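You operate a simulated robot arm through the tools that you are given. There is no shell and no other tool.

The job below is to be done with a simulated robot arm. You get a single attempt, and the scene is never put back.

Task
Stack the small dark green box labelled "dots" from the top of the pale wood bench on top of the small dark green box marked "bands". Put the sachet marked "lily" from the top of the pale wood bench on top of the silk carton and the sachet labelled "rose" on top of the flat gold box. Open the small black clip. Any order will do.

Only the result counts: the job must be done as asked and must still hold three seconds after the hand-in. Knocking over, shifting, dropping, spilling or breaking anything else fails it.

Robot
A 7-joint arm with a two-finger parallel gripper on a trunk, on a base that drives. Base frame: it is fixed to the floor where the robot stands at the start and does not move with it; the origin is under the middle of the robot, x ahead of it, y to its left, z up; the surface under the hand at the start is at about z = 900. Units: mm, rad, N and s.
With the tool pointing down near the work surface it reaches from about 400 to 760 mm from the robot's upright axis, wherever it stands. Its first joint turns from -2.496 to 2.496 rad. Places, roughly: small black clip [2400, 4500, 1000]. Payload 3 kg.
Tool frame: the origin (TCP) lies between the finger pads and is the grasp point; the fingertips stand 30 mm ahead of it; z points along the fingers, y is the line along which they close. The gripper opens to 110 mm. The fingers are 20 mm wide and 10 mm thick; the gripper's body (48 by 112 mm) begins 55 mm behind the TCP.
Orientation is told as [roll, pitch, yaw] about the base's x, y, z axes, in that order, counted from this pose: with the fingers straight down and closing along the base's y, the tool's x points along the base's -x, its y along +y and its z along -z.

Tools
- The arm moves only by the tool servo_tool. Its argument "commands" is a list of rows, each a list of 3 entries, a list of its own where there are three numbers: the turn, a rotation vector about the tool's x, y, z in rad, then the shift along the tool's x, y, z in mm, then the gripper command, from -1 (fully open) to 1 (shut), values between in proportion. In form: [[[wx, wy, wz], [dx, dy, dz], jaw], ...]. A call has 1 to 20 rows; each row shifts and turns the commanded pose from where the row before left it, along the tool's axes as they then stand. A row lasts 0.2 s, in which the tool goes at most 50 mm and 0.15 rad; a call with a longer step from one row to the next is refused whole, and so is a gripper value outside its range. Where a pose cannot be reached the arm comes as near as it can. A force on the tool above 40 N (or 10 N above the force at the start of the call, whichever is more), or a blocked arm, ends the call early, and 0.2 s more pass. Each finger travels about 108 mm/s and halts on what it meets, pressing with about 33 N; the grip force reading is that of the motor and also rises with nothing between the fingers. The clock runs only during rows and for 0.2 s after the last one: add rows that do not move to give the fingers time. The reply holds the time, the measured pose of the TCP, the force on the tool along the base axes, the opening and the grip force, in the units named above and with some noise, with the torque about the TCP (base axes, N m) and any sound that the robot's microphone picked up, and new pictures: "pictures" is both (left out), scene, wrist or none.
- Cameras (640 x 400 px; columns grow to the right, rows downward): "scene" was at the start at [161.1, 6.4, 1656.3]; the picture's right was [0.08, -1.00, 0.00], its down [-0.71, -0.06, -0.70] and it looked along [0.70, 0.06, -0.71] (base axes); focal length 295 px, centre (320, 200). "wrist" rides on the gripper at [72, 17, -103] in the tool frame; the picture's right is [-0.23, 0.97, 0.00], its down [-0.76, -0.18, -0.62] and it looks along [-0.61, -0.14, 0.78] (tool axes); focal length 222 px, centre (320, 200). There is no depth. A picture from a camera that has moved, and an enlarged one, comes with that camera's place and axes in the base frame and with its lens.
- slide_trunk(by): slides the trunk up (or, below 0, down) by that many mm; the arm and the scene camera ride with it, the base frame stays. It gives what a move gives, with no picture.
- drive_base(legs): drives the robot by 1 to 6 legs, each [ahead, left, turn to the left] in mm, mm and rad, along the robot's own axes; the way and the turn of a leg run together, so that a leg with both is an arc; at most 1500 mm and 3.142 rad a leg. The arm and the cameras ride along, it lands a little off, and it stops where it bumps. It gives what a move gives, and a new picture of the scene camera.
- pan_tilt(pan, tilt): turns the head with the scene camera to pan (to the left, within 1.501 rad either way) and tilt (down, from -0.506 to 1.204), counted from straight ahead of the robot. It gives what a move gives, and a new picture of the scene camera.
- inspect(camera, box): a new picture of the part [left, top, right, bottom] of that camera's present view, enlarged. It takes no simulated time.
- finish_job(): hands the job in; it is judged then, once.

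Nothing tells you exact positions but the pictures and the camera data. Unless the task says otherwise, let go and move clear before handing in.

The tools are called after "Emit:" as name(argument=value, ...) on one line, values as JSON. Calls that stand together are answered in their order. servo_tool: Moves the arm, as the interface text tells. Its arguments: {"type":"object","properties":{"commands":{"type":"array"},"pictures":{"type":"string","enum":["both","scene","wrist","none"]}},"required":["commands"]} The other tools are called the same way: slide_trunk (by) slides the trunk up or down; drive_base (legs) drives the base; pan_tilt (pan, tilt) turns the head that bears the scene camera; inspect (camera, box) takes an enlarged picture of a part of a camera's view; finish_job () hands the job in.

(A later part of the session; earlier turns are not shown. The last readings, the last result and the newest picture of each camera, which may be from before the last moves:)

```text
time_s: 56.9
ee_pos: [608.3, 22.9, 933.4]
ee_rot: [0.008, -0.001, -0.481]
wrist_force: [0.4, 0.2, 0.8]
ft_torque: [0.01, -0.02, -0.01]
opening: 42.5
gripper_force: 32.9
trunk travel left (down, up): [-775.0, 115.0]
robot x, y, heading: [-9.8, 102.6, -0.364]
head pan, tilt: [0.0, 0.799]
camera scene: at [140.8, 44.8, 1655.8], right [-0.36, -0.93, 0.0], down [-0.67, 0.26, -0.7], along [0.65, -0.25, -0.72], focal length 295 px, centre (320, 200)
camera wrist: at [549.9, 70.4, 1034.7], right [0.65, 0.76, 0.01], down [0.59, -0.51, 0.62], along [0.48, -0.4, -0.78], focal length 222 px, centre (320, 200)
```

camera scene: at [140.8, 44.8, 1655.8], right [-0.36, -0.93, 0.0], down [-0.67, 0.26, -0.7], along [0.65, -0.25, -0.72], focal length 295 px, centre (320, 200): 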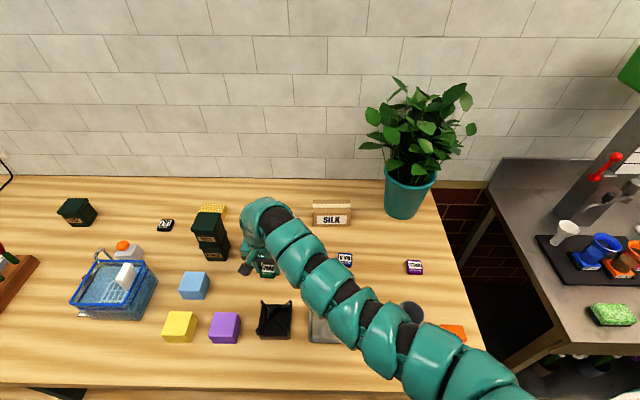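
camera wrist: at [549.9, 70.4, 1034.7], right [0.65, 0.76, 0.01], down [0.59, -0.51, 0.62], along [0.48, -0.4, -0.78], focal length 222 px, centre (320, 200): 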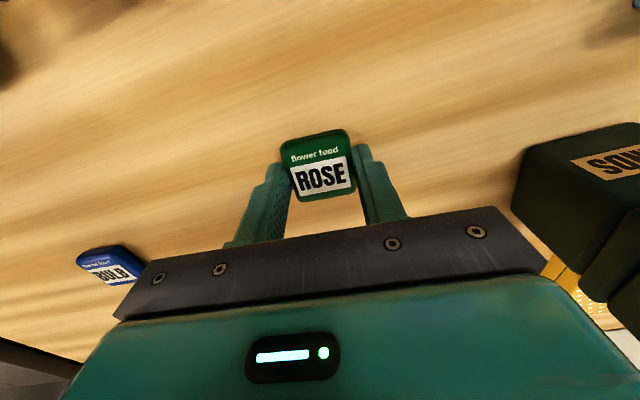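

Rose is gripped at 42.5 mm. I'll lift it and check that it holds.

Emit:
servo_tool(commands=[[[0, 0, 0], [0, 0, -10], 1], [[0, 0, 0], [0, 0, -20], 1], [[0, 0, 0], [0, 0, -20], 1], [[0, 0, 0], [0, 0, -20], 1], [[0, 0, 0], [-10, 0, -20], 1], [[0, 0, 0], [0, 0, 0], 1]])

```text
time_s: 58.3
ee_pos: [616.4, 15.9, 1021.7]
ee_rot: [0.007, 0.001, -0.48]
wrist_force: [0.5, 1.0, -0.1]
ft_torque: [0.03, -0.03, -0.02]
opening: 42.3
gripper_force: 32.9
trunk travel left (down, up): [-775.0, 115.0]
robot x, y, heading: [-7.5, 101.1, -0.367]
head pan, tilt: [0.0, 0.799]
camera scene: at [140.5, 44.9, 1655.8], right [-0.36, -0.93, 0.0], down [-0.67, 0.26, -0.7], along [0.65, -0.25, -0.72], focal length 295 px, centre (320, 200)
camera wrist: at [558.2, 64.2, 1124.6], right [0.65, 0.76, 0.01], down [0.59, -0.51, 0.62], along [0.48, -0.4, -0.78], focal length 222 px, centre (320, 200)
```

scene: 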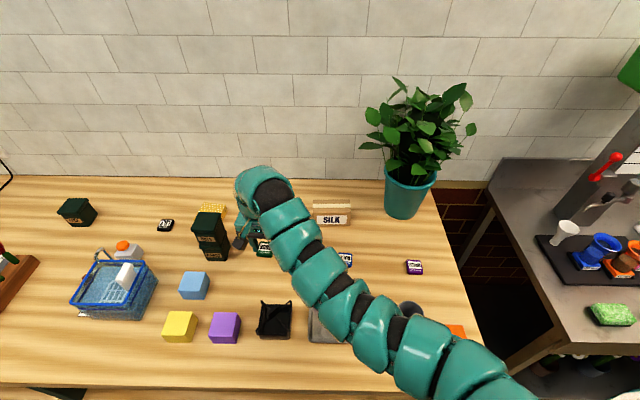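
wrist: 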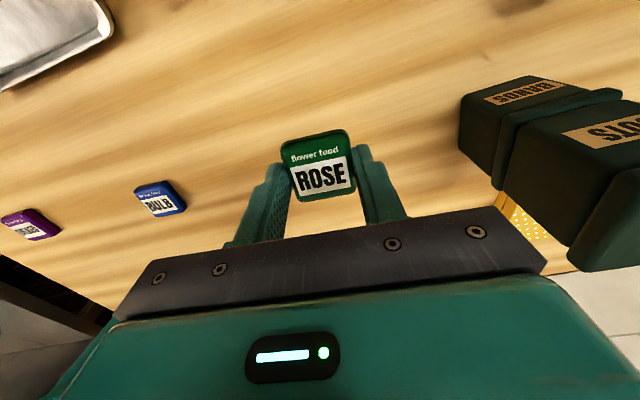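

Rose holds. I'll rise above the stack height, moving outward slightly to stay within the arm's range.

Emit:
servo_tool(commands=[[[0, 0, 0], [-6, 0, -25], 1], [[0, 0, 0], [-6, 0, -25], 1], [[0, 0, 0], [-6, 0, -25], 1], [[0, 0, 0], [-6, 0, -25], 1], [[0, 0, 0], [-4, 0, -25], 1], [[0, 0, 0], [0, 0, 0], 1]], pictures="none")

```text
time_s: 59.7
ee_pos: [640.7, 4.7, 1146.3]
ee_rot: [0.008, 0.001, -0.48]
wrist_force: [0.3, 0.5, 0.6]
ft_torque: [-0.04, 0.0, -0.02]
opening: 42.3
gripper_force: 32.6
trunk travel left (down, up): [-775.0, 115.0]
robot x, y, heading: [-7.4, 105.0, -0.368]
head pan, tilt: [0.0, 0.799]
```

Now I'll drive left and ahead toward gold, carrying rose well above the stack.

Emit:
drive_base(legs=[[75, 270, 0]])

Emit:
inspect(camera="wrist", box=[0, 0, 640, 400])

```text
time_s: 61.9
ee_pos: [805.7, 230.9, 1146.4]
ee_rot: [0.006, -0.001, -0.48]
wrist_force: [0.7, -0.4, -0.1]
ft_torque: [0.01, 0.01, 0.04]
opening: 42.4
gripper_force: 33.0
trunk travel left (down, up): [-775.0, 115.0]
robot x, y, heading: [156.5, 327.4, -0.37]
head pan, tilt: [0.0, 0.799]
stopped in leg 1: the robot was blocked; the commanded pose is now the measured one
camera scene: at [306.0, 269.2, 1655.8], right [-0.36, -0.93, 0.0], down [-0.67, 0.26, -0.7], along [0.65, -0.25, -0.72], focal length 295 px, centre (320, 200)
```

scene: 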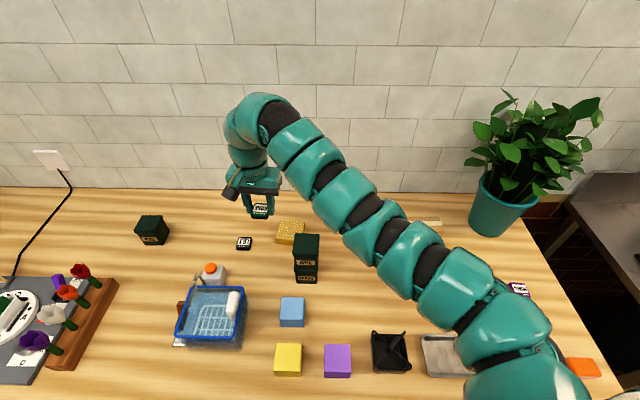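

```text
1.00 times, centred on (320, 200) of wrist (not enlarged: the box is as wide or as high as the picture)
camera zoom: at [747.9, 278.1, 1249.0], right [0.65, 0.76, 0.01], down [0.59, -0.51, 0.62], along [0.48, -0.4, -0.78], focal length 222 px, centre (320, 200)
```

zoom: 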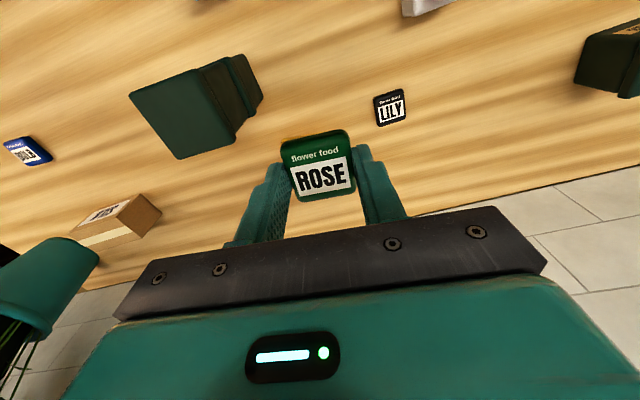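

The base touched its limit near the bench, and the picture shows nothing moved. I'll back off a few mm, then extend the arm over the gold box.

Emit:
drive_base(legs=[[-4, 0, 0]])

Emit:
servo_tool(commands=[[[0, 0, 0], [-15, -7, 0], 1], [[0, 0, 0], [-15, -7, 0], 1], [[0, 0, 0], [-15, -7, 0], 1], [[0, 0, 0], [-15, -7, 0], 1], [[0, 0, 0], [-15, -7, 0], 1], [[0, 0, 0], [-15, -7, 0], 1], [[0, 0, 0], [0, 0, 0], 1]])

```text
time_s: 62.6
ee_pos: [801.0, 231.7, 1146.9]
ee_rot: [0.006, -0.002, -0.481]
wrist_force: [-1.0, -0.6, 0.4]
ft_torque: [-0.02, -0.02, -0.02]
opening: 42.4
gripper_force: 33.2
trunk travel left (down, up): [-775.0, 115.0]
robot x, y, heading: [150.7, 328.6, -0.365]
head pan, tilt: [0.0, 0.799]
camera scene: at [302.2, 271.0, 1655.8], right [-0.36, -0.93, 0.0], down [-0.67, 0.26, -0.7], along [0.65, -0.25, -0.72], focal length 295 px, centre (320, 200)
```

scene: 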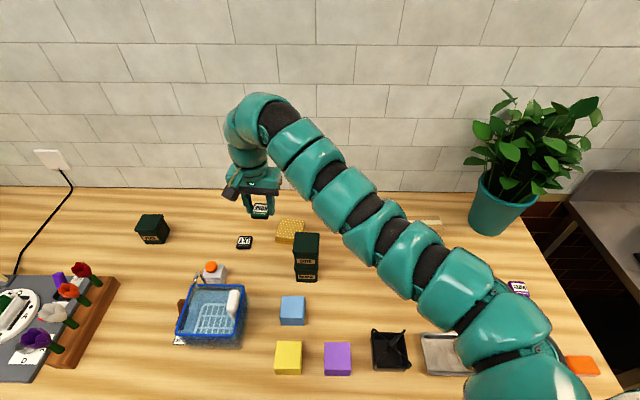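

```text
time_s: 64.2
ee_pos: [864.2, 152.0, 1146.0]
ee_rot: [0.008, -0.003, -0.481]
wrist_force: [0.1, 0.3, -0.5]
ft_torque: [-0.02, -0.03, -0.01]
opening: 42.4
gripper_force: 32.4
trunk travel left (down, up): [-775.0, 115.0]
robot x, y, heading: [150.1, 329.7, -0.366]
head pan, tilt: [0.0, 0.799]
camera scene: at [302.3, 270.9, 1655.8], right [-0.36, -0.93, 0.0], down [-0.67, 0.26, -0.7], along [0.65, -0.25, -0.72], focal length 295 px, centre (320, 200)
camera wrist: at [805.2, 200.9, 1248.4], right [0.65, 0.76, 0.01], down [0.59, -0.51, 0.62], along [0.48, -0.4, -0.78], focal length 222 px, centre (320, 200)
```

scene: 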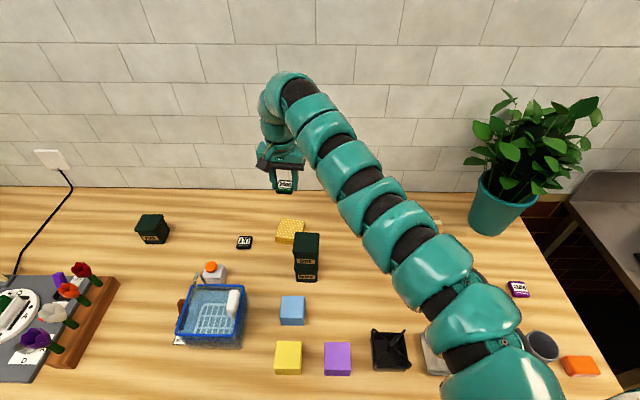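
wrist: 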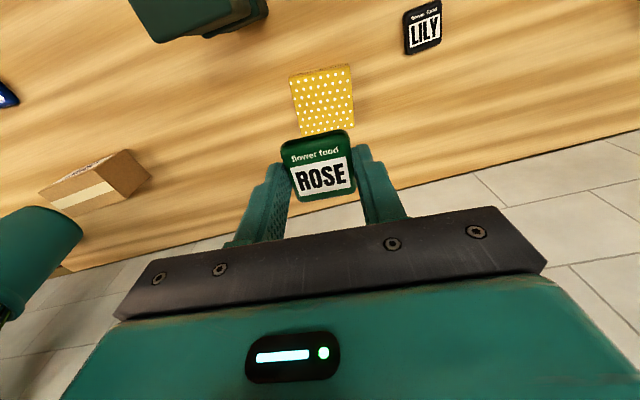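

Emit:
inspect(camera="wrist", box=[260, 50, 380, 210])

Emit:
inspect(camera="scene", box=[240, 140, 340, 290])

```text
2.50 times, centred on (320, 130) of wrist
camera zoom: at [805.2, 200.9, 1248.4], right [0.65, 0.76, 0.01], down [0.59, -0.51, 0.62], along [0.48, -0.4, -0.78], focal length 555 px, centre (320, 375)
```

zoom: 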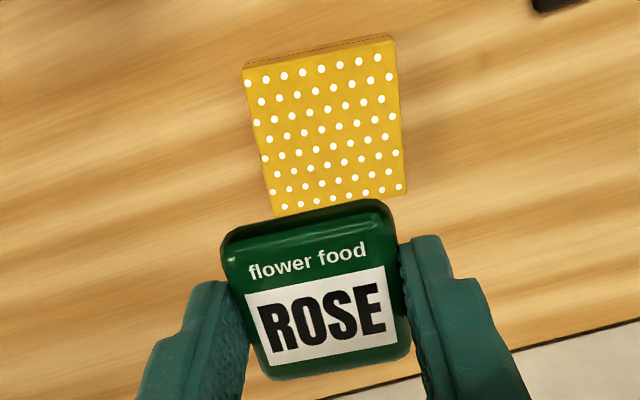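

```text
2.67 times, centred on (290, 215) of scene
camera zoom: at [302.3, 270.9, 1655.8], right [-0.36, -0.93, 0.0], down [-0.67, 0.26, -0.7], along [0.65, -0.25, -0.72], focal length 786 px, centre (400, 160)
```

zoom: 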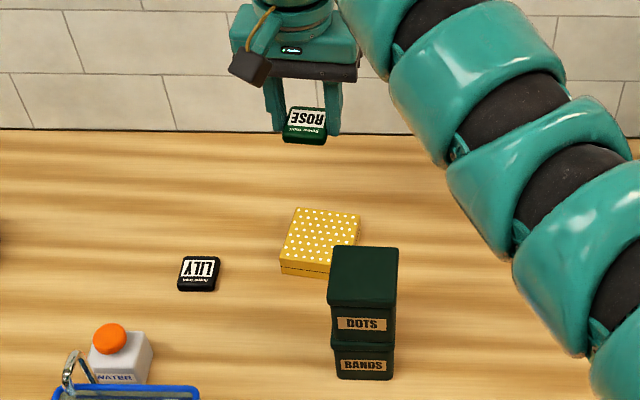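

Gold's centre is about 14 mm further ahead. I'll shift over it and descend in steps, with plenty of room to the stack.

Emit:
servo_tool(commands=[[[0, 0, 0.05], [-12, 3, 0], 1], [[0, 0, 0], [0, 0, 25], 1], [[0, 0, 0], [0, 0, 25], 1], [[0, 0, 0], [0, 0, 25], 1], [[0, 0, 0], [0, 0, 25], 1], [[0, 0, 0], [0, 0, 0], 1]])

```text
time_s: 65.6
ee_pos: [873.6, 151.3, 1046.8]
ee_rot: [0.007, 0.001, -0.53]
wrist_force: [0.5, 0.4, -0.5]
ft_torque: [0.02, -0.03, -0.02]
opening: 42.2
gripper_force: 33.2
trunk travel left (down, up): [-775.0, 115.0]
robot x, y, heading: [152.0, 330.8, -0.371]
head pan, tilt: [0.0, 0.799]
camera scene: at [302.2, 270.9, 1655.8], right [-0.36, -0.93, 0.0], down [-0.67, 0.26, -0.7], along [0.65, -0.25, -0.72], focal length 295 px, centre (320, 200)
camera wrist: at [819.4, 202.4, 1149.4], right [0.69, 0.73, 0.01], down [0.57, -0.54, 0.62], along [0.46, -0.42, -0.78], focal length 222 px, centre (320, 200)
```

scene: 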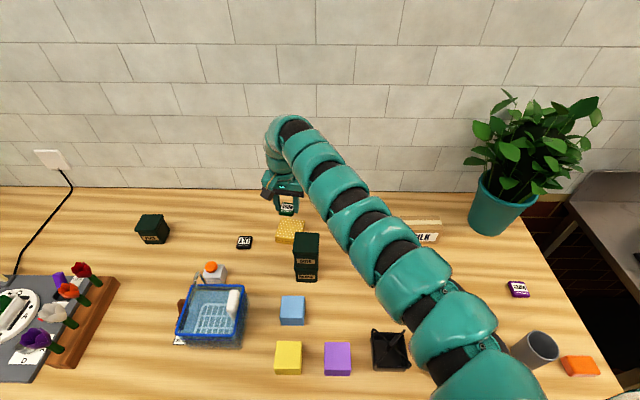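
wrist: 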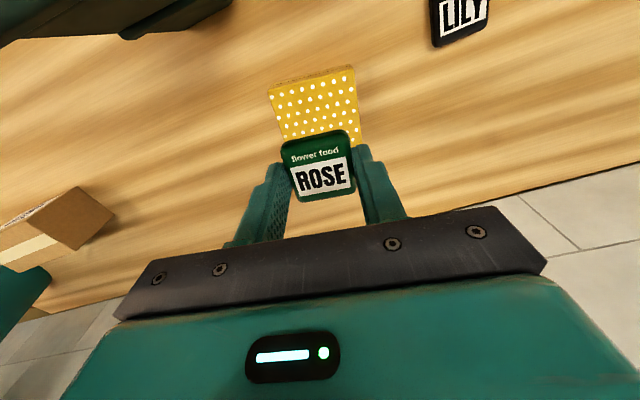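

Emit:
servo_tool(commands=[[[0, 0, 0], [-4, 0, 25], 1], [[0, 0, 0], [0, 0, 25], 1], [[0, 0, 0], [0, 0, 20], 1], [[0, 0, 0], [0, 0, 8], 1], [[0, 0, 0], [0, 0, 0], 1]])

Emit:
inspect(camera="scene", box=[240, 150, 340, 290])

Emit:
inspect(camera="wrist", box=[220, 80, 420, 230])

```text
time_s: 66.8
ee_pos: [877.9, 151.0, 970.2]
ee_rot: [0.005, 0.001, -0.529]
wrist_force: [0.6, -0.2, -0.4]
ft_torque: [0.02, 0.02, -0.01]
opening: 42.2
gripper_force: 33.4
trunk travel left (down, up): [-775.0, 115.0]
robot x, y, heading: [154.3, 324.4, -0.369]
head pan, tilt: [0.0, 0.799]
camera scene: at [302.6, 271.5, 1655.8], right [-0.36, -0.93, 0.0], down [-0.67, 0.26, -0.7], along [0.65, -0.25, -0.72], focal length 295 px, centre (320, 200)
camera wrist: at [822.3, 200.7, 1071.2], right [0.69, 0.73, 0.01], down [0.57, -0.54, 0.62], along [0.46, -0.42, -0.78], focal length 222 px, centre (320, 200)
```

scene: 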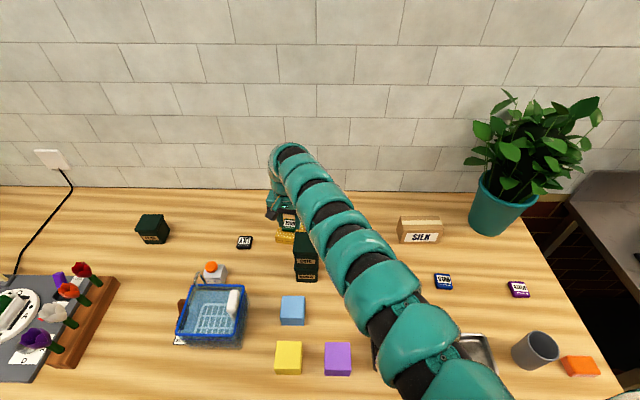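
wrist: 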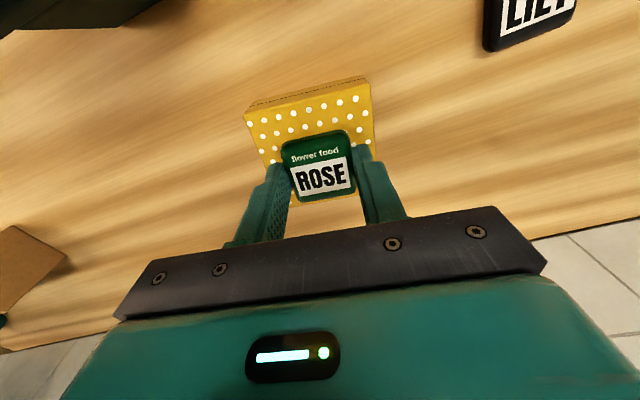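

```text
2.86 times, centred on (290, 220) of scene
camera zoom: at [302.6, 271.5, 1655.8], right [-0.36, -0.93, 0.0], down [-0.67, 0.26, -0.7], along [0.65, -0.25, -0.72], focal length 843 px, centre (406, 143)
```

zoom: 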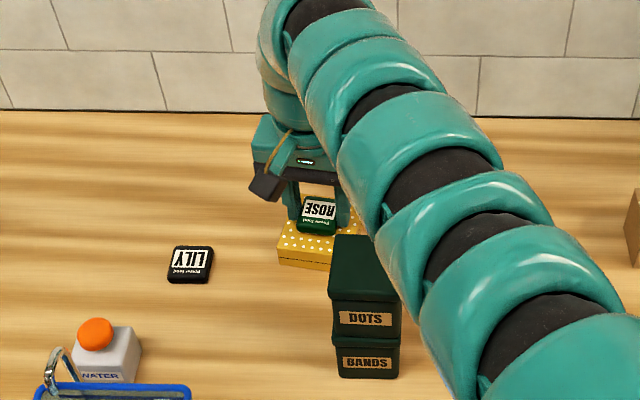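

```text
2.67 times, centred on (320, 155) of wrist
camera zoom: at [822.3, 200.7, 1071.2], right [0.69, 0.73, 0.01], down [0.57, -0.54, 0.62], along [0.46, -0.42, -0.78], focal length 592 px, centre (320, 320)
```

zoom: 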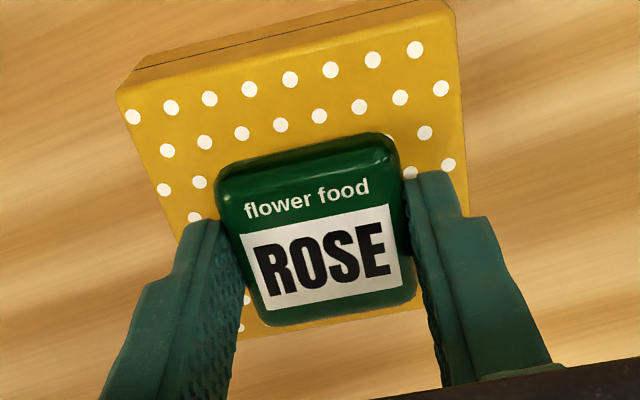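

Emit:
servo_tool(commands=[[[0, 0, 0], [0, 0, 3], 1], [[0, 0, 0], [0, 0, 2], 1], [[0, 0, 0], [0, 0, 2], 1], [[0, 0, 0], [0, 0, 0], 1]], pictures="none")

Emit:
servo_tool(commands=[[[0, 0, 0], [0, 0, 1], 1], [[0, 0, 0], [0, 0, 1], 1], [[0, 0, 0], [0, 0, 0], 1]], pictures="wrist")

```text
time_s: 67.8
ee_pos: [876.0, 149.2, 963.1]
ee_rot: [0.009, -0.004, -0.53]
wrist_force: [2.0, -0.4, 13.7]
ft_torque: [-0.14, 0.1, 0.03]
opening: 42.2
gripper_force: 32.8
trunk travel left (down, up): [-775.0, 115.0]
robot x, y, heading: [152.7, 330.1, -0.369]
head pan, tilt: [0.0, 0.799]
```

```text
time_s: 68.6
ee_pos: [875.4, 150.0, 964.1]
ee_rot: [0.007, -0.002, -0.529]
wrist_force: [3.6, 0.4, 20.4]
ft_torque: [-0.12, -0.06, 0.01]
opening: 42.5
gripper_force: 32.8
out of reach, approached as far as the arm can: row 2
trunk travel left (down, up): [-775.0, 115.0]
robot x, y, heading: [153.1, 331.6, -0.366]
head pan, tilt: [0.0, 0.799]
camera wrist: at [820.6, 199.9, 1066.0], right [0.69, 0.73, 0.01], down [0.56, -0.54, 0.62], along [0.46, -0.42, -0.78], focal length 222 px, centre (320, 200)
```

wrist: 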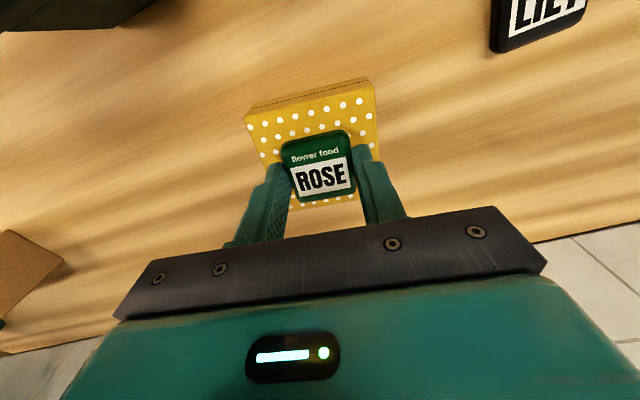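

Contact is clear at 20 N. I'll relieve it slightly, then open the fingers.

Emit:
servo_tool(commands=[[[0, 0, 0], [0, 0, -2], 1], [[0, 0, 0], [0, 0, 0], 1]], pictures="none")

Emit:
servo_tool(commands=[[[0, 0, 0], [0, 0, 0], 0.1], [[0, 0, 0], [0, 0, 0], -0.1], [[0, 0, 0], [0, 0, 0], -0.3], [[0, 0, 0], [0, 0, 0], -0.3], [[0, 0, 0], [0, 0, -10], -0.3], [[0, 0, 0], [0, 0, -20], -0.3], [[0, 0, 0], [0, 0, -20], -0.3], [[0, 0, 0], [0, 0, 0], -0.3]])

```text
time_s: 69.2
ee_pos: [875.8, 149.0, 964.7]
ee_rot: [0.006, 0.0, -0.53]
wrist_force: [3.4, 0.6, 7.9]
ft_torque: [-0.09, -0.11, 0.01]
opening: 42.3
gripper_force: 32.5
trunk travel left (down, up): [-775.0, 115.0]
robot x, y, heading: [153.8, 330.6, -0.368]
head pan, tilt: [0.0, 0.799]
```

```text
time_s: 71.0
ee_pos: [876.6, 149.1, 1013.8]
ee_rot: [0.007, 0.002, -0.53]
wrist_force: [-0.2, -0.1, 0.2]
ft_torque: [-0.01, -0.01, 0.04]
opening: 71.5
gripper_force: 0.0
trunk travel left (down, up): [-775.0, 115.0]
robot x, y, heading: [151.7, 330.1, -0.366]
head pan, tilt: [0.0, 0.799]
camera scene: at [302.6, 271.0, 1655.7], right [-0.36, -0.93, 0.0], down [-0.67, 0.26, -0.7], along [0.65, -0.25, -0.72], focal length 295 px, centre (320, 200)
camera wrist: at [820.8, 199.4, 1116.5], right [0.69, 0.73, 0.01], down [0.57, -0.54, 0.62], along [0.45, -0.42, -0.78], focal length 222 px, centre (320, 200)
```

scene: 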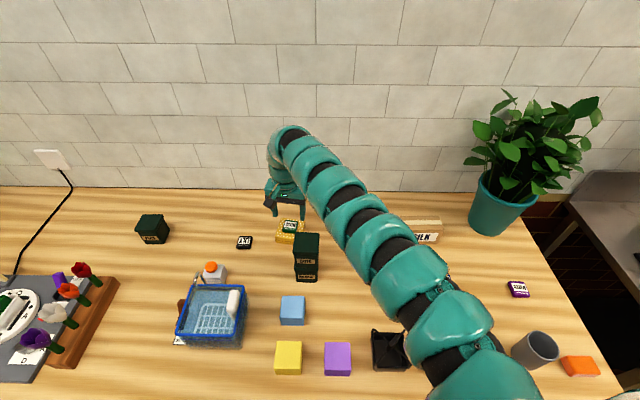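
wrist: 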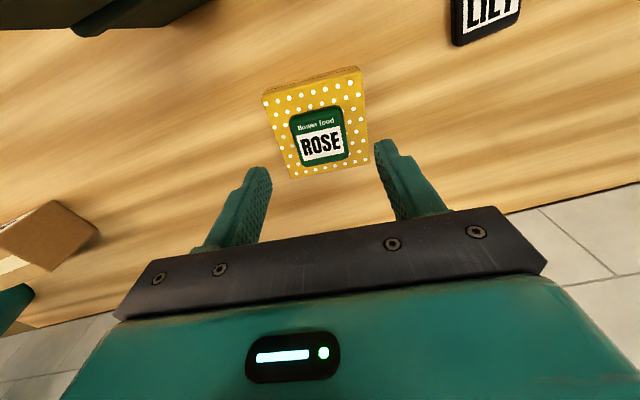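

Rose lies centred on the gold box. Next is lily: I'll rise, drive left, and line up.

Emit:
servo_tool(commands=[[[0, 0, 0], [0, 0, -30], -1], [[0, 0, 0], [0, 0, -30], -1], [[0, 0, 0], [0, 0, -30], -1], [[0, 0, 0], [0, 0, -30], -1], [[0, 0, 0], [0, 0, 0], -1]], pictures="none")

Emit:
drive_base(legs=[[0, 115, 0]])

Emit:
inspect(camera="wrist", box=[0, 0, 640, 400])

```text
time_s: 72.2
ee_pos: [875.5, 148.0, 1134.4]
ee_rot: [0.007, 0.0, -0.53]
wrist_force: [0.0, 1.5, 0.4]
ft_torque: [-0.01, 0.02, 0.0]
opening: 110.2
gripper_force: 0.1
trunk travel left (down, up): [-775.0, 115.0]
robot x, y, heading: [154.8, 330.2, -0.375]
head pan, tilt: [0.0, 0.799]
```

```text
time_s: 73.4
ee_pos: [918.2, 259.6, 1133.6]
ee_rot: [0.004, 0.0, -0.53]
wrist_force: [0.7, -0.3, -0.3]
ft_torque: [-0.06, 0.03, -0.02]
opening: 110.2
gripper_force: 0.1
trunk travel left (down, up): [-775.0, 115.0]
robot x, y, heading: [195.4, 441.0, -0.37]
head pan, tilt: [0.0, 0.799]
camera scene: at [345.8, 383.4, 1655.8], right [-0.36, -0.93, 0.0], down [-0.67, 0.26, -0.7], along [0.65, -0.25, -0.72], focal length 295 px, centre (320, 200)
```

scene: 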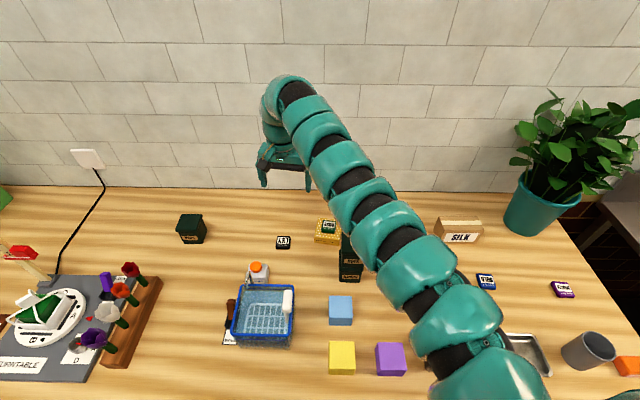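

```text
1.00 times, centred on (320, 200) of wrist (not enlarged: the box is as wide or as high as the picture)
camera zoom: at [863.4, 310.6, 1235.9], right [0.69, 0.73, 0.01], down [0.57, -0.54, 0.62], along [0.46, -0.42, -0.78], focal length 222 px, centre (320, 200)
```

zoom: 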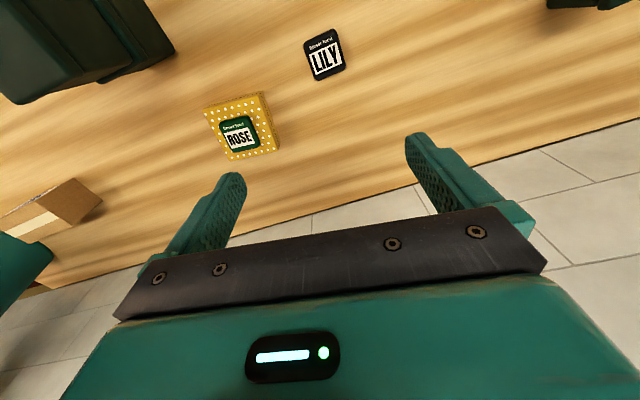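

Emit:
inspect(camera="wrist", box=[280, 10, 370, 100])

Emit:
inspect(camera="scene", box=[250, 200, 380, 300])

```text
4.44 times, centred on (325, 55) of wrist
camera zoom: at [863.4, 310.6, 1235.9], right [0.69, 0.73, 0.01], down [0.57, -0.54, 0.62], along [0.46, -0.42, -0.78], focal length 987 px, centre (298, 844)
```

zoom: 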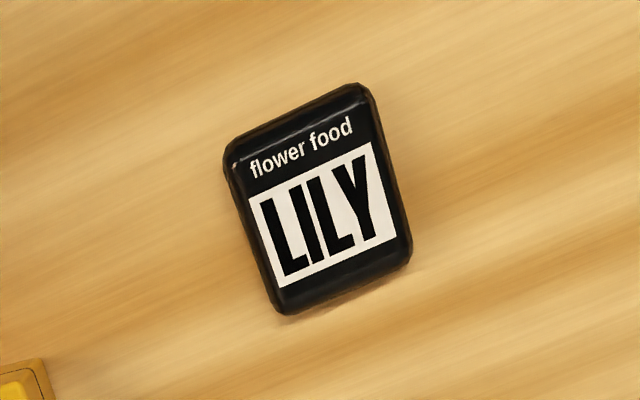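

```text
4.00 times, centred on (315, 250) of scene
camera zoom: at [345.8, 383.4, 1655.8], right [-0.36, -0.93, 0.0], down [-0.67, 0.26, -0.7], along [0.65, -0.25, -0.72], focal length 1180 px, centre (340, 0)
```

zoom: 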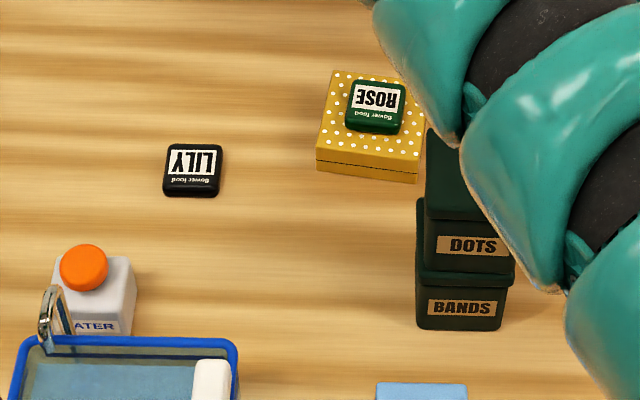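

Emit:
servo_tool(commands=[[[0, 0, -0.13], [0, 0, 0], -1], [[0, 0, 0], [12, 7, 15], -1], [[0, 0, 0], [12, 7, 15], -1], [[0, 0, 0], [12.7, 6.5, 15], -1], [[0, 0, 0], [0, 0, 30], -1], [[0, 0, 0], [0, 0, 30], -1], [[0, 0, 0], [0, 0, 25], -1], [[0, 0, 0], [0, 0, 0], -1]])

Emit:
inspect(camera="wrist", box=[260, 80, 380, 180])

```text
time_s: 75.2
ee_pos: [892.0, 291.8, 1003.2]
ee_rot: [0.005, -0.002, -0.398]
wrist_force: [-0.6, 0.2, -0.2]
ft_torque: [0.03, -0.01, 0.0]
opening: 110.1
gripper_force: 0.0
trunk travel left (down, up): [-775.0, 115.0]
robot x, y, heading: [191.7, 437.2, -0.369]
head pan, tilt: [0.0, 0.799]
camera scene: at [344.9, 381.7, 1655.8], right [-0.36, -0.93, 0.0], down [-0.67, 0.26, -0.7], along [0.65, -0.25, -0.72], focal length 295 px, centre (320, 200)
camera wrist: at [831.1, 335.2, 1105.6], right [0.59, 0.81, 0.01], down [0.63, -0.46, 0.62], along [0.51, -0.36, -0.78], focal length 222 px, centre (320, 200)
```

scene: 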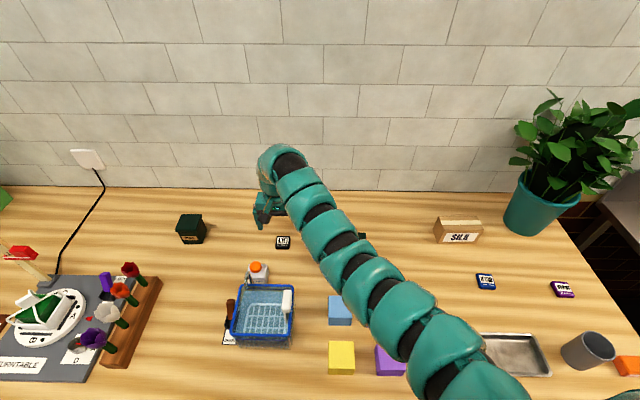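
wrist: 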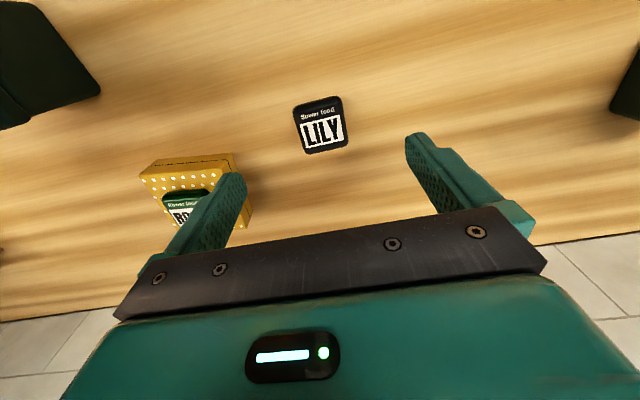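

```text
4.00 times, centred on (320, 130) of wrist
camera zoom: at [831.1, 335.2, 1105.6], right [0.59, 0.81, 0.01], down [0.63, -0.46, 0.62], along [0.51, -0.36, -0.78], focal length 888 px, centre (320, 480)
```

zoom: 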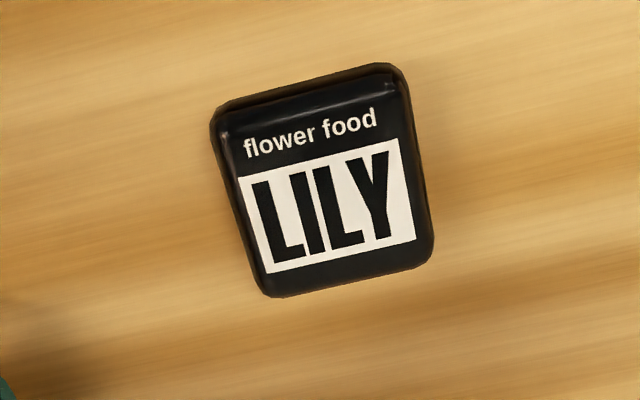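

Emit:
servo_tool(commands=[[[0, 0, 0], [0, 2, 20], -1], [[0, 0, 0], [0, 0, 20], -1], [[0, 0, 0], [0, 0, 20], -1], [[0, 0, 0], [0, 0, 8], -1], [[0, 0, 0], [0, 0, 2], -1], [[0, 0, 0], [0, 0, 0], -0.3], [[0, 0, 0], [0, 0, 0], 0.1], [[0, 0, 0], [0, 0, 0], 1], [[0, 0, 0], [0, 0, 0], 1], [[0, 0, 0], [0, 0, 0], 1]])

```text
time_s: 77.4
ee_pos: [893.4, 293.8, 933.7]
ee_rot: [0.006, -0.002, -0.399]
wrist_force: [-0.3, 0.5, -0.1]
ft_torque: [0.02, 0.01, -0.01]
opening: 42.1
gripper_force: 33.0
trunk travel left (down, up): [-775.0, 115.0]
robot x, y, heading: [195.4, 441.4, -0.37]
head pan, tilt: [0.0, 0.799]
camera scene: at [345.1, 381.7, 1655.8], right [-0.36, -0.93, 0.0], down [-0.67, 0.26, -0.7], along [0.65, -0.25, -0.72], focal length 295 px, centre (320, 200)
camera wrist: at [832.0, 338.0, 1036.1], right [0.59, 0.81, 0.01], down [0.63, -0.46, 0.62], along [0.51, -0.36, -0.78], focal length 222 px, centre (320, 200)
```

scene: 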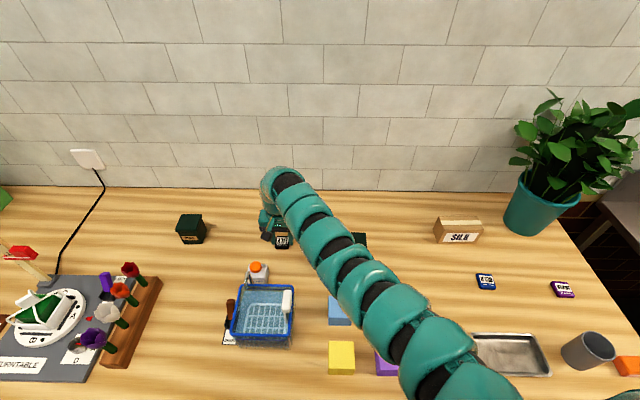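
wrist: 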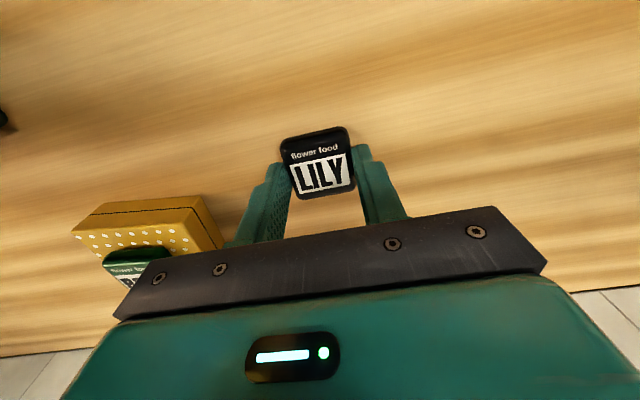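

Emit:
servo_tool(commands=[[[0, 0, 0], [0, 0, -10], 1], [[0, 0, 0], [0, 0, -25], 1], [[0, 0, 0], [0, 0, -30], 1], [[0, 0, 0], [0, 0, -30], 1], [[0, 0, 0], [0, 0, -30], 1], [[0, 0, 0], [0, 0, -30], 1], [[0, 0, 0], [0, 0, -30], 1], [[0, 0, 0], [0, 0, -25], 1], [[0, 0, 0], [0, 0, 0], 1]])

Emit:
inspect(camera="scene", box=[420, 200, 500, 260])

```text
time_s: 79.4
ee_pos: [894.2, 293.6, 1144.0]
ee_rot: [0.007, 0.0, -0.397]
wrist_force: [-0.8, 0.1, 0.4]
ft_torque: [-0.02, 0.0, 0.01]
opening: 42.5
gripper_force: 33.0
trunk travel left (down, up): [-775.0, 115.0]
robot x, y, heading: [196.1, 439.3, -0.371]
head pan, tilt: [0.0, 0.799]
camera scene: at [345.4, 381.8, 1655.7], right [-0.36, -0.93, 0.0], down [-0.67, 0.26, -0.7], along [0.65, -0.25, -0.72], focal length 295 px, centre (320, 200)
camera wrist: at [832.7, 336.1, 1247.3], right [0.59, 0.81, 0.01], down [0.63, -0.46, 0.62], along [0.51, -0.36, -0.78], focal length 222 px, centre (320, 200)
```

scene: 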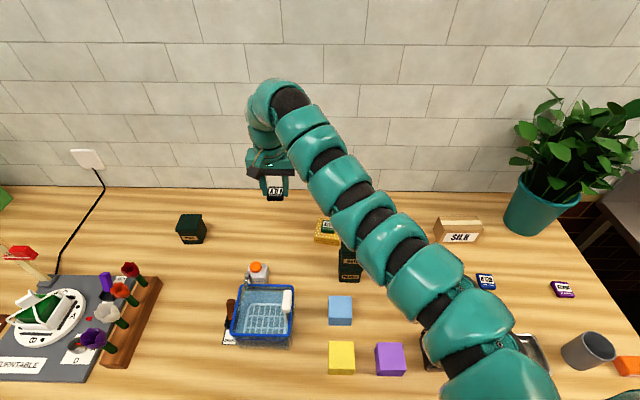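
wrist: 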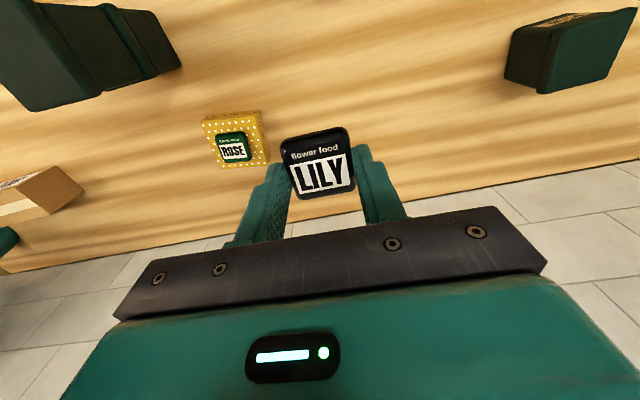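

```text
6.67 times, centred on (460, 230) of scene
camera zoom: at [345.4, 381.8, 1655.7], right [-0.36, -0.93, 0.0], down [-0.67, 0.26, -0.7], along [0.65, -0.25, -0.72], focal length 1966 px, centre (-613, 0)
```

zoom: 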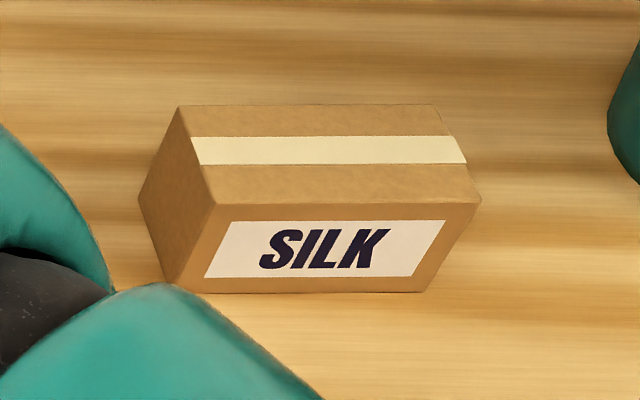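

Lily is held at 42 mm. The silk carton is about 120×60 with its top at z ≈ 965 and its centre near (726, −224). I'll back off slightly and drive right to it.

Emit:
drive_base(legs=[[-15, 0, 0], [0, -490, 0]])

Emit:
inspect(camera="wrist", box=[0, 0, 640, 400])

```text
time_s: 82.7
ee_pos: [705.4, -157.1, 1145.1]
ee_rot: [0.006, -0.003, -0.397]
wrist_force: [0.2, -0.3, 0.0]
ft_torque: [0.0, -0.02, 0.01]
opening: 42.6
gripper_force: 32.6
trunk travel left (down, up): [-775.0, 115.0]
robot x, y, heading: [2.2, -12.8, -0.368]
head pan, tilt: [0.0, 0.799]
camera scene: at [155.8, -70.2, 1655.8], right [-0.36, -0.93, 0.0], down [-0.67, 0.26, -0.7], along [0.65, -0.25, -0.72], focal length 295 px, centre (320, 200)
```

scene: 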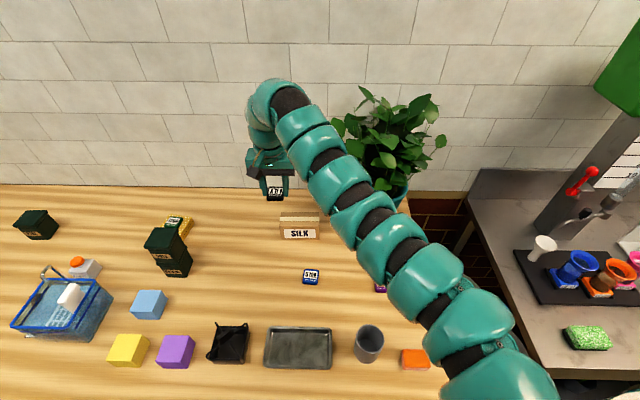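

```text
1.00 times, centred on (320, 200) of wrist (not enlarged: the box is as wide or as high as the picture)
camera zoom: at [643.4, -114.3, 1247.3], right [0.58, 0.81, 0.01], down [0.63, -0.46, 0.62], along [0.51, -0.36, -0.78], focal length 222 px, centre (320, 200)
```

zoom: 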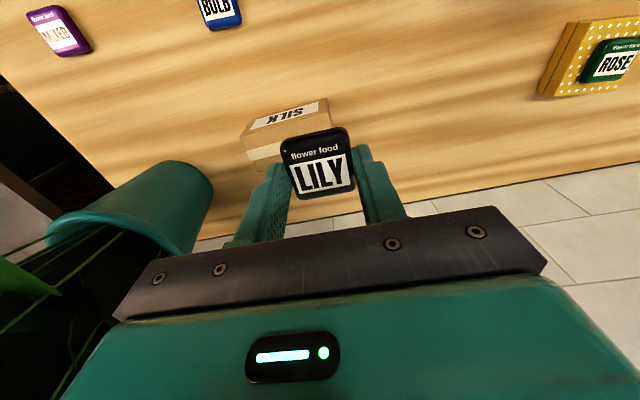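

Emit:
drive_base(legs=[[12, 0, 0]])

Emit:
inspect(camera="scene", box=[250, 190, 350, 260])

Emit:
inspect(camera="wrist", box=[220, 80, 380, 220])

```text
time_s: 83.6
ee_pos: [714.7, -159.7, 1144.8]
ee_rot: [0.007, -0.003, -0.397]
wrist_force: [-0.2, -0.1, 0.2]
ft_torque: [0.01, 0.0, 0.03]
opening: 42.5
gripper_force: 33.7
trunk travel left (down, up): [-775.0, 115.0]
robot x, y, heading: [13.7, -13.7, -0.369]
head pan, tilt: [0.0, 0.799]
stopped in leg 1: the robot was blocked; the commanded pose is now the measured one
camera scene: at [165.7, -73.2, 1655.7], right [-0.36, -0.93, 0.0], down [-0.67, 0.26, -0.7], along [0.65, -0.25, -0.72], focal length 295 px, centre (320, 200)
```

scene: 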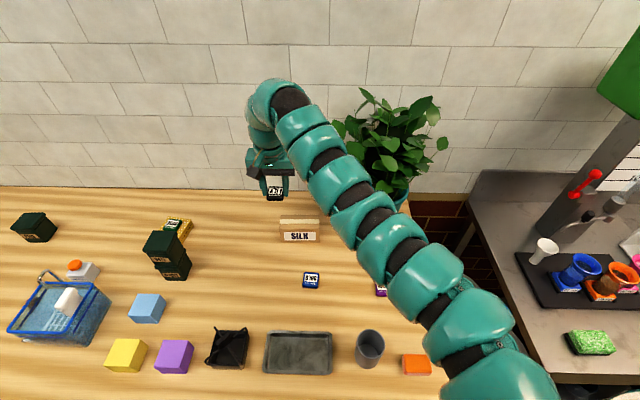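

```text
5.71 times, centred on (300, 225) of scene
camera zoom: at [165.7, -73.2, 1655.7], right [-0.36, -0.93, 0.0], down [-0.67, 0.26, -0.7], along [0.65, -0.25, -0.72], focal length 1685 px, centre (434, 57)
```

zoom: 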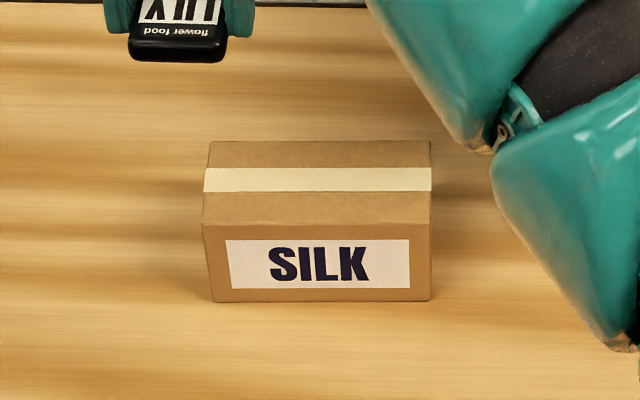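

```text
2.86 times, centred on (300, 150) of wrist
camera zoom: at [653.4, -117.4, 1247.4], right [0.59, 0.81, 0.01], down [0.63, -0.46, 0.62], along [0.51, -0.36, -0.78], focal length 635 px, centre (377, 343)
```

zoom: 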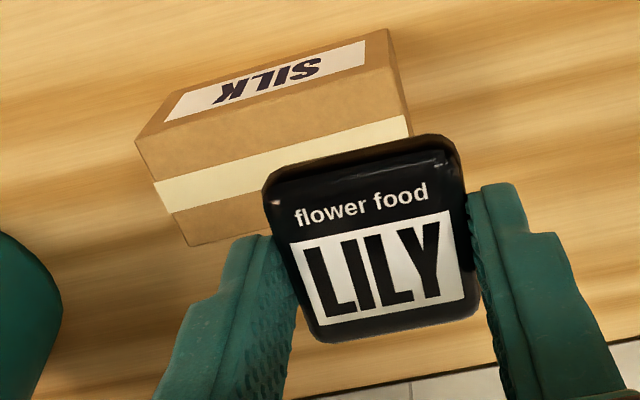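

Emit:
drive_base(legs=[[-2, 0, 0]])

Emit:
servo_tool(commands=[[[0, 0, -0.027], [-9, -11, 0], 1], [[0, 0, 0], [-9, -11, 0], 1], [[0, 0, 0], [-9, -11, 0], 1], [[0, 0, 0], [-9, -11, 0], 1], [[0, 0, 0], [-8, -10, 0], 1], [[0, 0, 0], [0, 0, 0], 1]])

Emit:
inspect(camera="wrist", box=[220, 60, 420, 220])

```text
time_s: 84.3
ee_pos: [713.7, -159.7, 1145.0]
ee_rot: [0.006, -0.002, -0.397]
wrist_force: [0.1, -0.3, -0.2]
ft_torque: [-0.01, 0.0, 0.01]
opening: 42.4
gripper_force: 32.7
trunk travel left (down, up): [-775.0, 115.0]
robot x, y, heading: [12.0, -13.4, -0.364]
head pan, tilt: [0.0, 0.799]
camera scene: at [164.0, -72.3, 1655.7], right [-0.36, -0.93, 0.0], down [-0.67, 0.26, -0.7], along [0.65, -0.25, -0.72], focal length 295 px, centre (320, 200)
```

scene: 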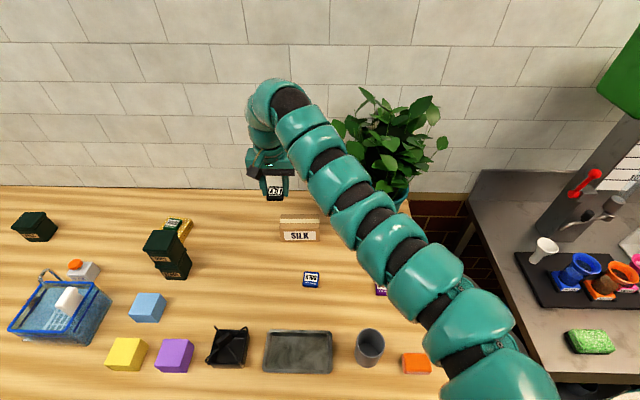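

```text
time_s: 85.7
ee_pos: [735.1, -226.5, 1144.0]
ee_rot: [0.007, -0.001, -0.368]
wrist_force: [0.8, -0.4, 0.0]
ft_torque: [-0.01, 0.02, 0.02]
opening: 42.5
gripper_force: 32.7
trunk travel left (down, up): [-775.0, 115.0]
robot x, y, heading: [13.6, -14.6, -0.368]
head pan, tilt: [0.0, 0.799]
camera scene: at [163.7, -72.0, 1655.8], right [-0.36, -0.93, 0.0], down [-0.67, 0.26, -0.7], along [0.65, -0.25, -0.72], focal length 295 px, centre (320, 200)
camera wrist: at [672.2, -185.3, 1246.6], right [0.56, 0.83, 0.01], down [0.64, -0.44, 0.62], along [0.52, -0.35, -0.78], focal length 222 px, centre (320, 200)
```

scene: 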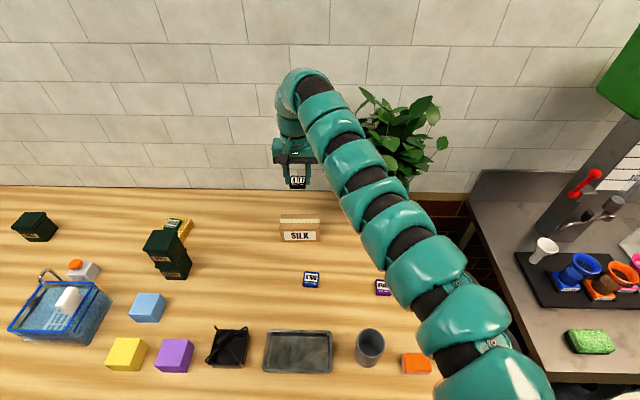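
wrist: 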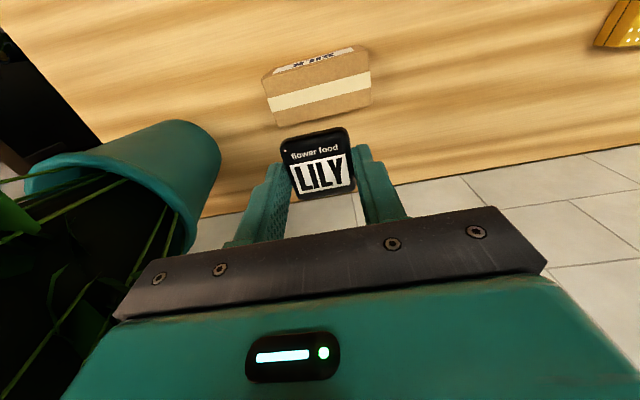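

```text
2.50 times, centred on (320, 140) of wrist
camera zoom: at [672.2, -185.3, 1246.6], right [0.56, 0.83, 0.01], down [0.64, -0.44, 0.62], along [0.52, -0.35, -0.78], focal length 555 px, centre (320, 350)
```

zoom: 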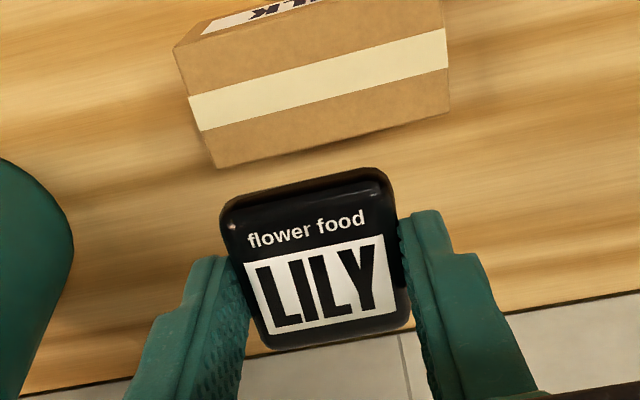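

Silk's top centre is about 6 mm nearer than the held lily. I'll correct that and descend most of the way.

Emit:
servo_tool(commands=[[[0, 0, 0], [6, 1, 15], 1], [[0, 0, 0], [0, 0, 25], 1], [[0, 0, 0], [0, 0, 25], 1], [[0, 0, 0], [0, 0, 25], 1], [[0, 0, 0], [0, 0, 25], 1], [[0, 0, 0], [0, 0, 12], 1], [[0, 0, 0], [0, 0, 0], 1]])

Emit:
inspect(camera="wrist", box=[200, 60, 440, 220])

Emit:
inspect(camera="scene", box=[250, 150, 370, 260])

```text
time_s: 87.3
ee_pos: [728.2, -221.4, 1018.0]
ee_rot: [0.007, -0.003, -0.368]
wrist_force: [-0.1, -0.2, 0.2]
ft_torque: [0.02, 0.0, -0.02]
opening: 42.4
gripper_force: 33.1
trunk travel left (down, up): [-775.0, 115.0]
robot x, y, heading: [14.9, -14.3, -0.372]
head pan, tilt: [0.0, 0.799]
camera scene: at [163.8, -72.3, 1655.8], right [-0.36, -0.93, 0.0], down [-0.67, 0.26, -0.7], along [0.65, -0.25, -0.72], focal length 295 px, centre (320, 200)
camera wrist: at [665.4, -180.3, 1120.3], right [0.56, 0.83, 0.01], down [0.64, -0.44, 0.62], along [0.52, -0.35, -0.78], focal length 222 px, centre (320, 200)
```

scene: 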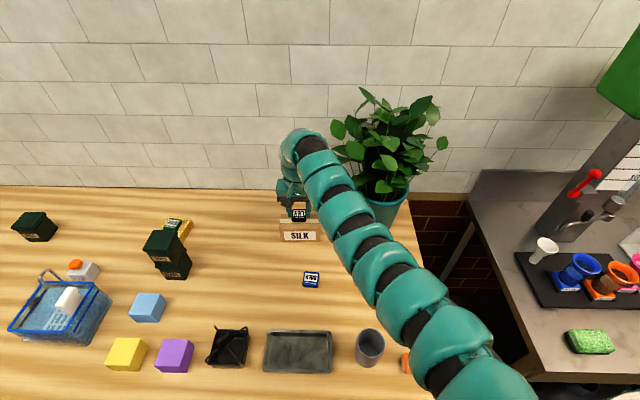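
wrist: 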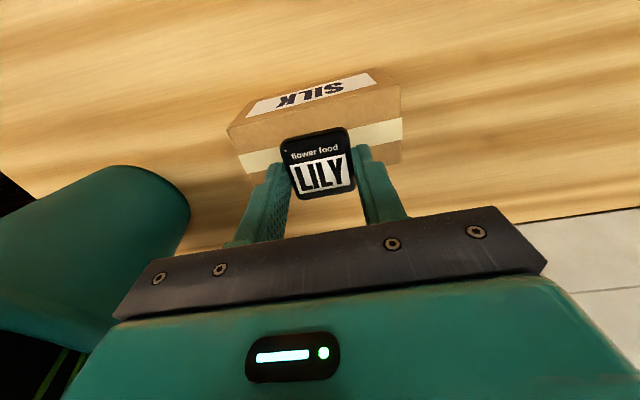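

```text
2.50 times, centred on (320, 140) of wrist
camera zoom: at [665.4, -180.3, 1120.3], right [0.56, 0.83, 0.01], down [0.64, -0.44, 0.62], along [0.52, -0.35, -0.78], focal length 555 px, centre (320, 350)
```

zoom: 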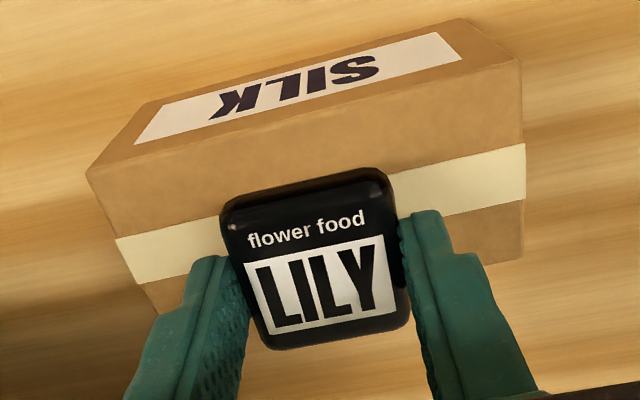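

```text
3.64 times, centred on (310, 205) of scene
camera zoom: at [163.8, -72.3, 1655.8], right [-0.36, -0.93, 0.0], down [-0.67, 0.26, -0.7], along [0.65, -0.25, -0.72], focal length 1073 px, centre (356, 182)
```

zoom: 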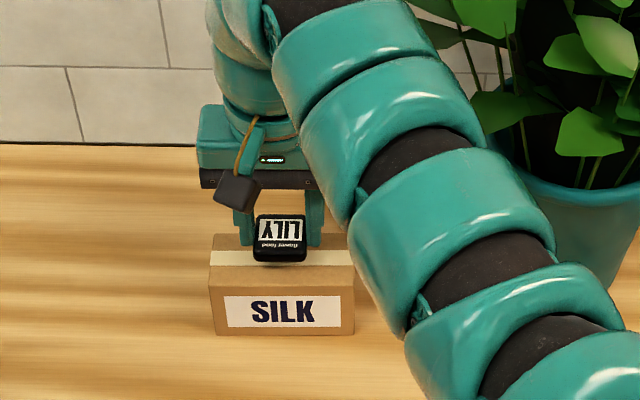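

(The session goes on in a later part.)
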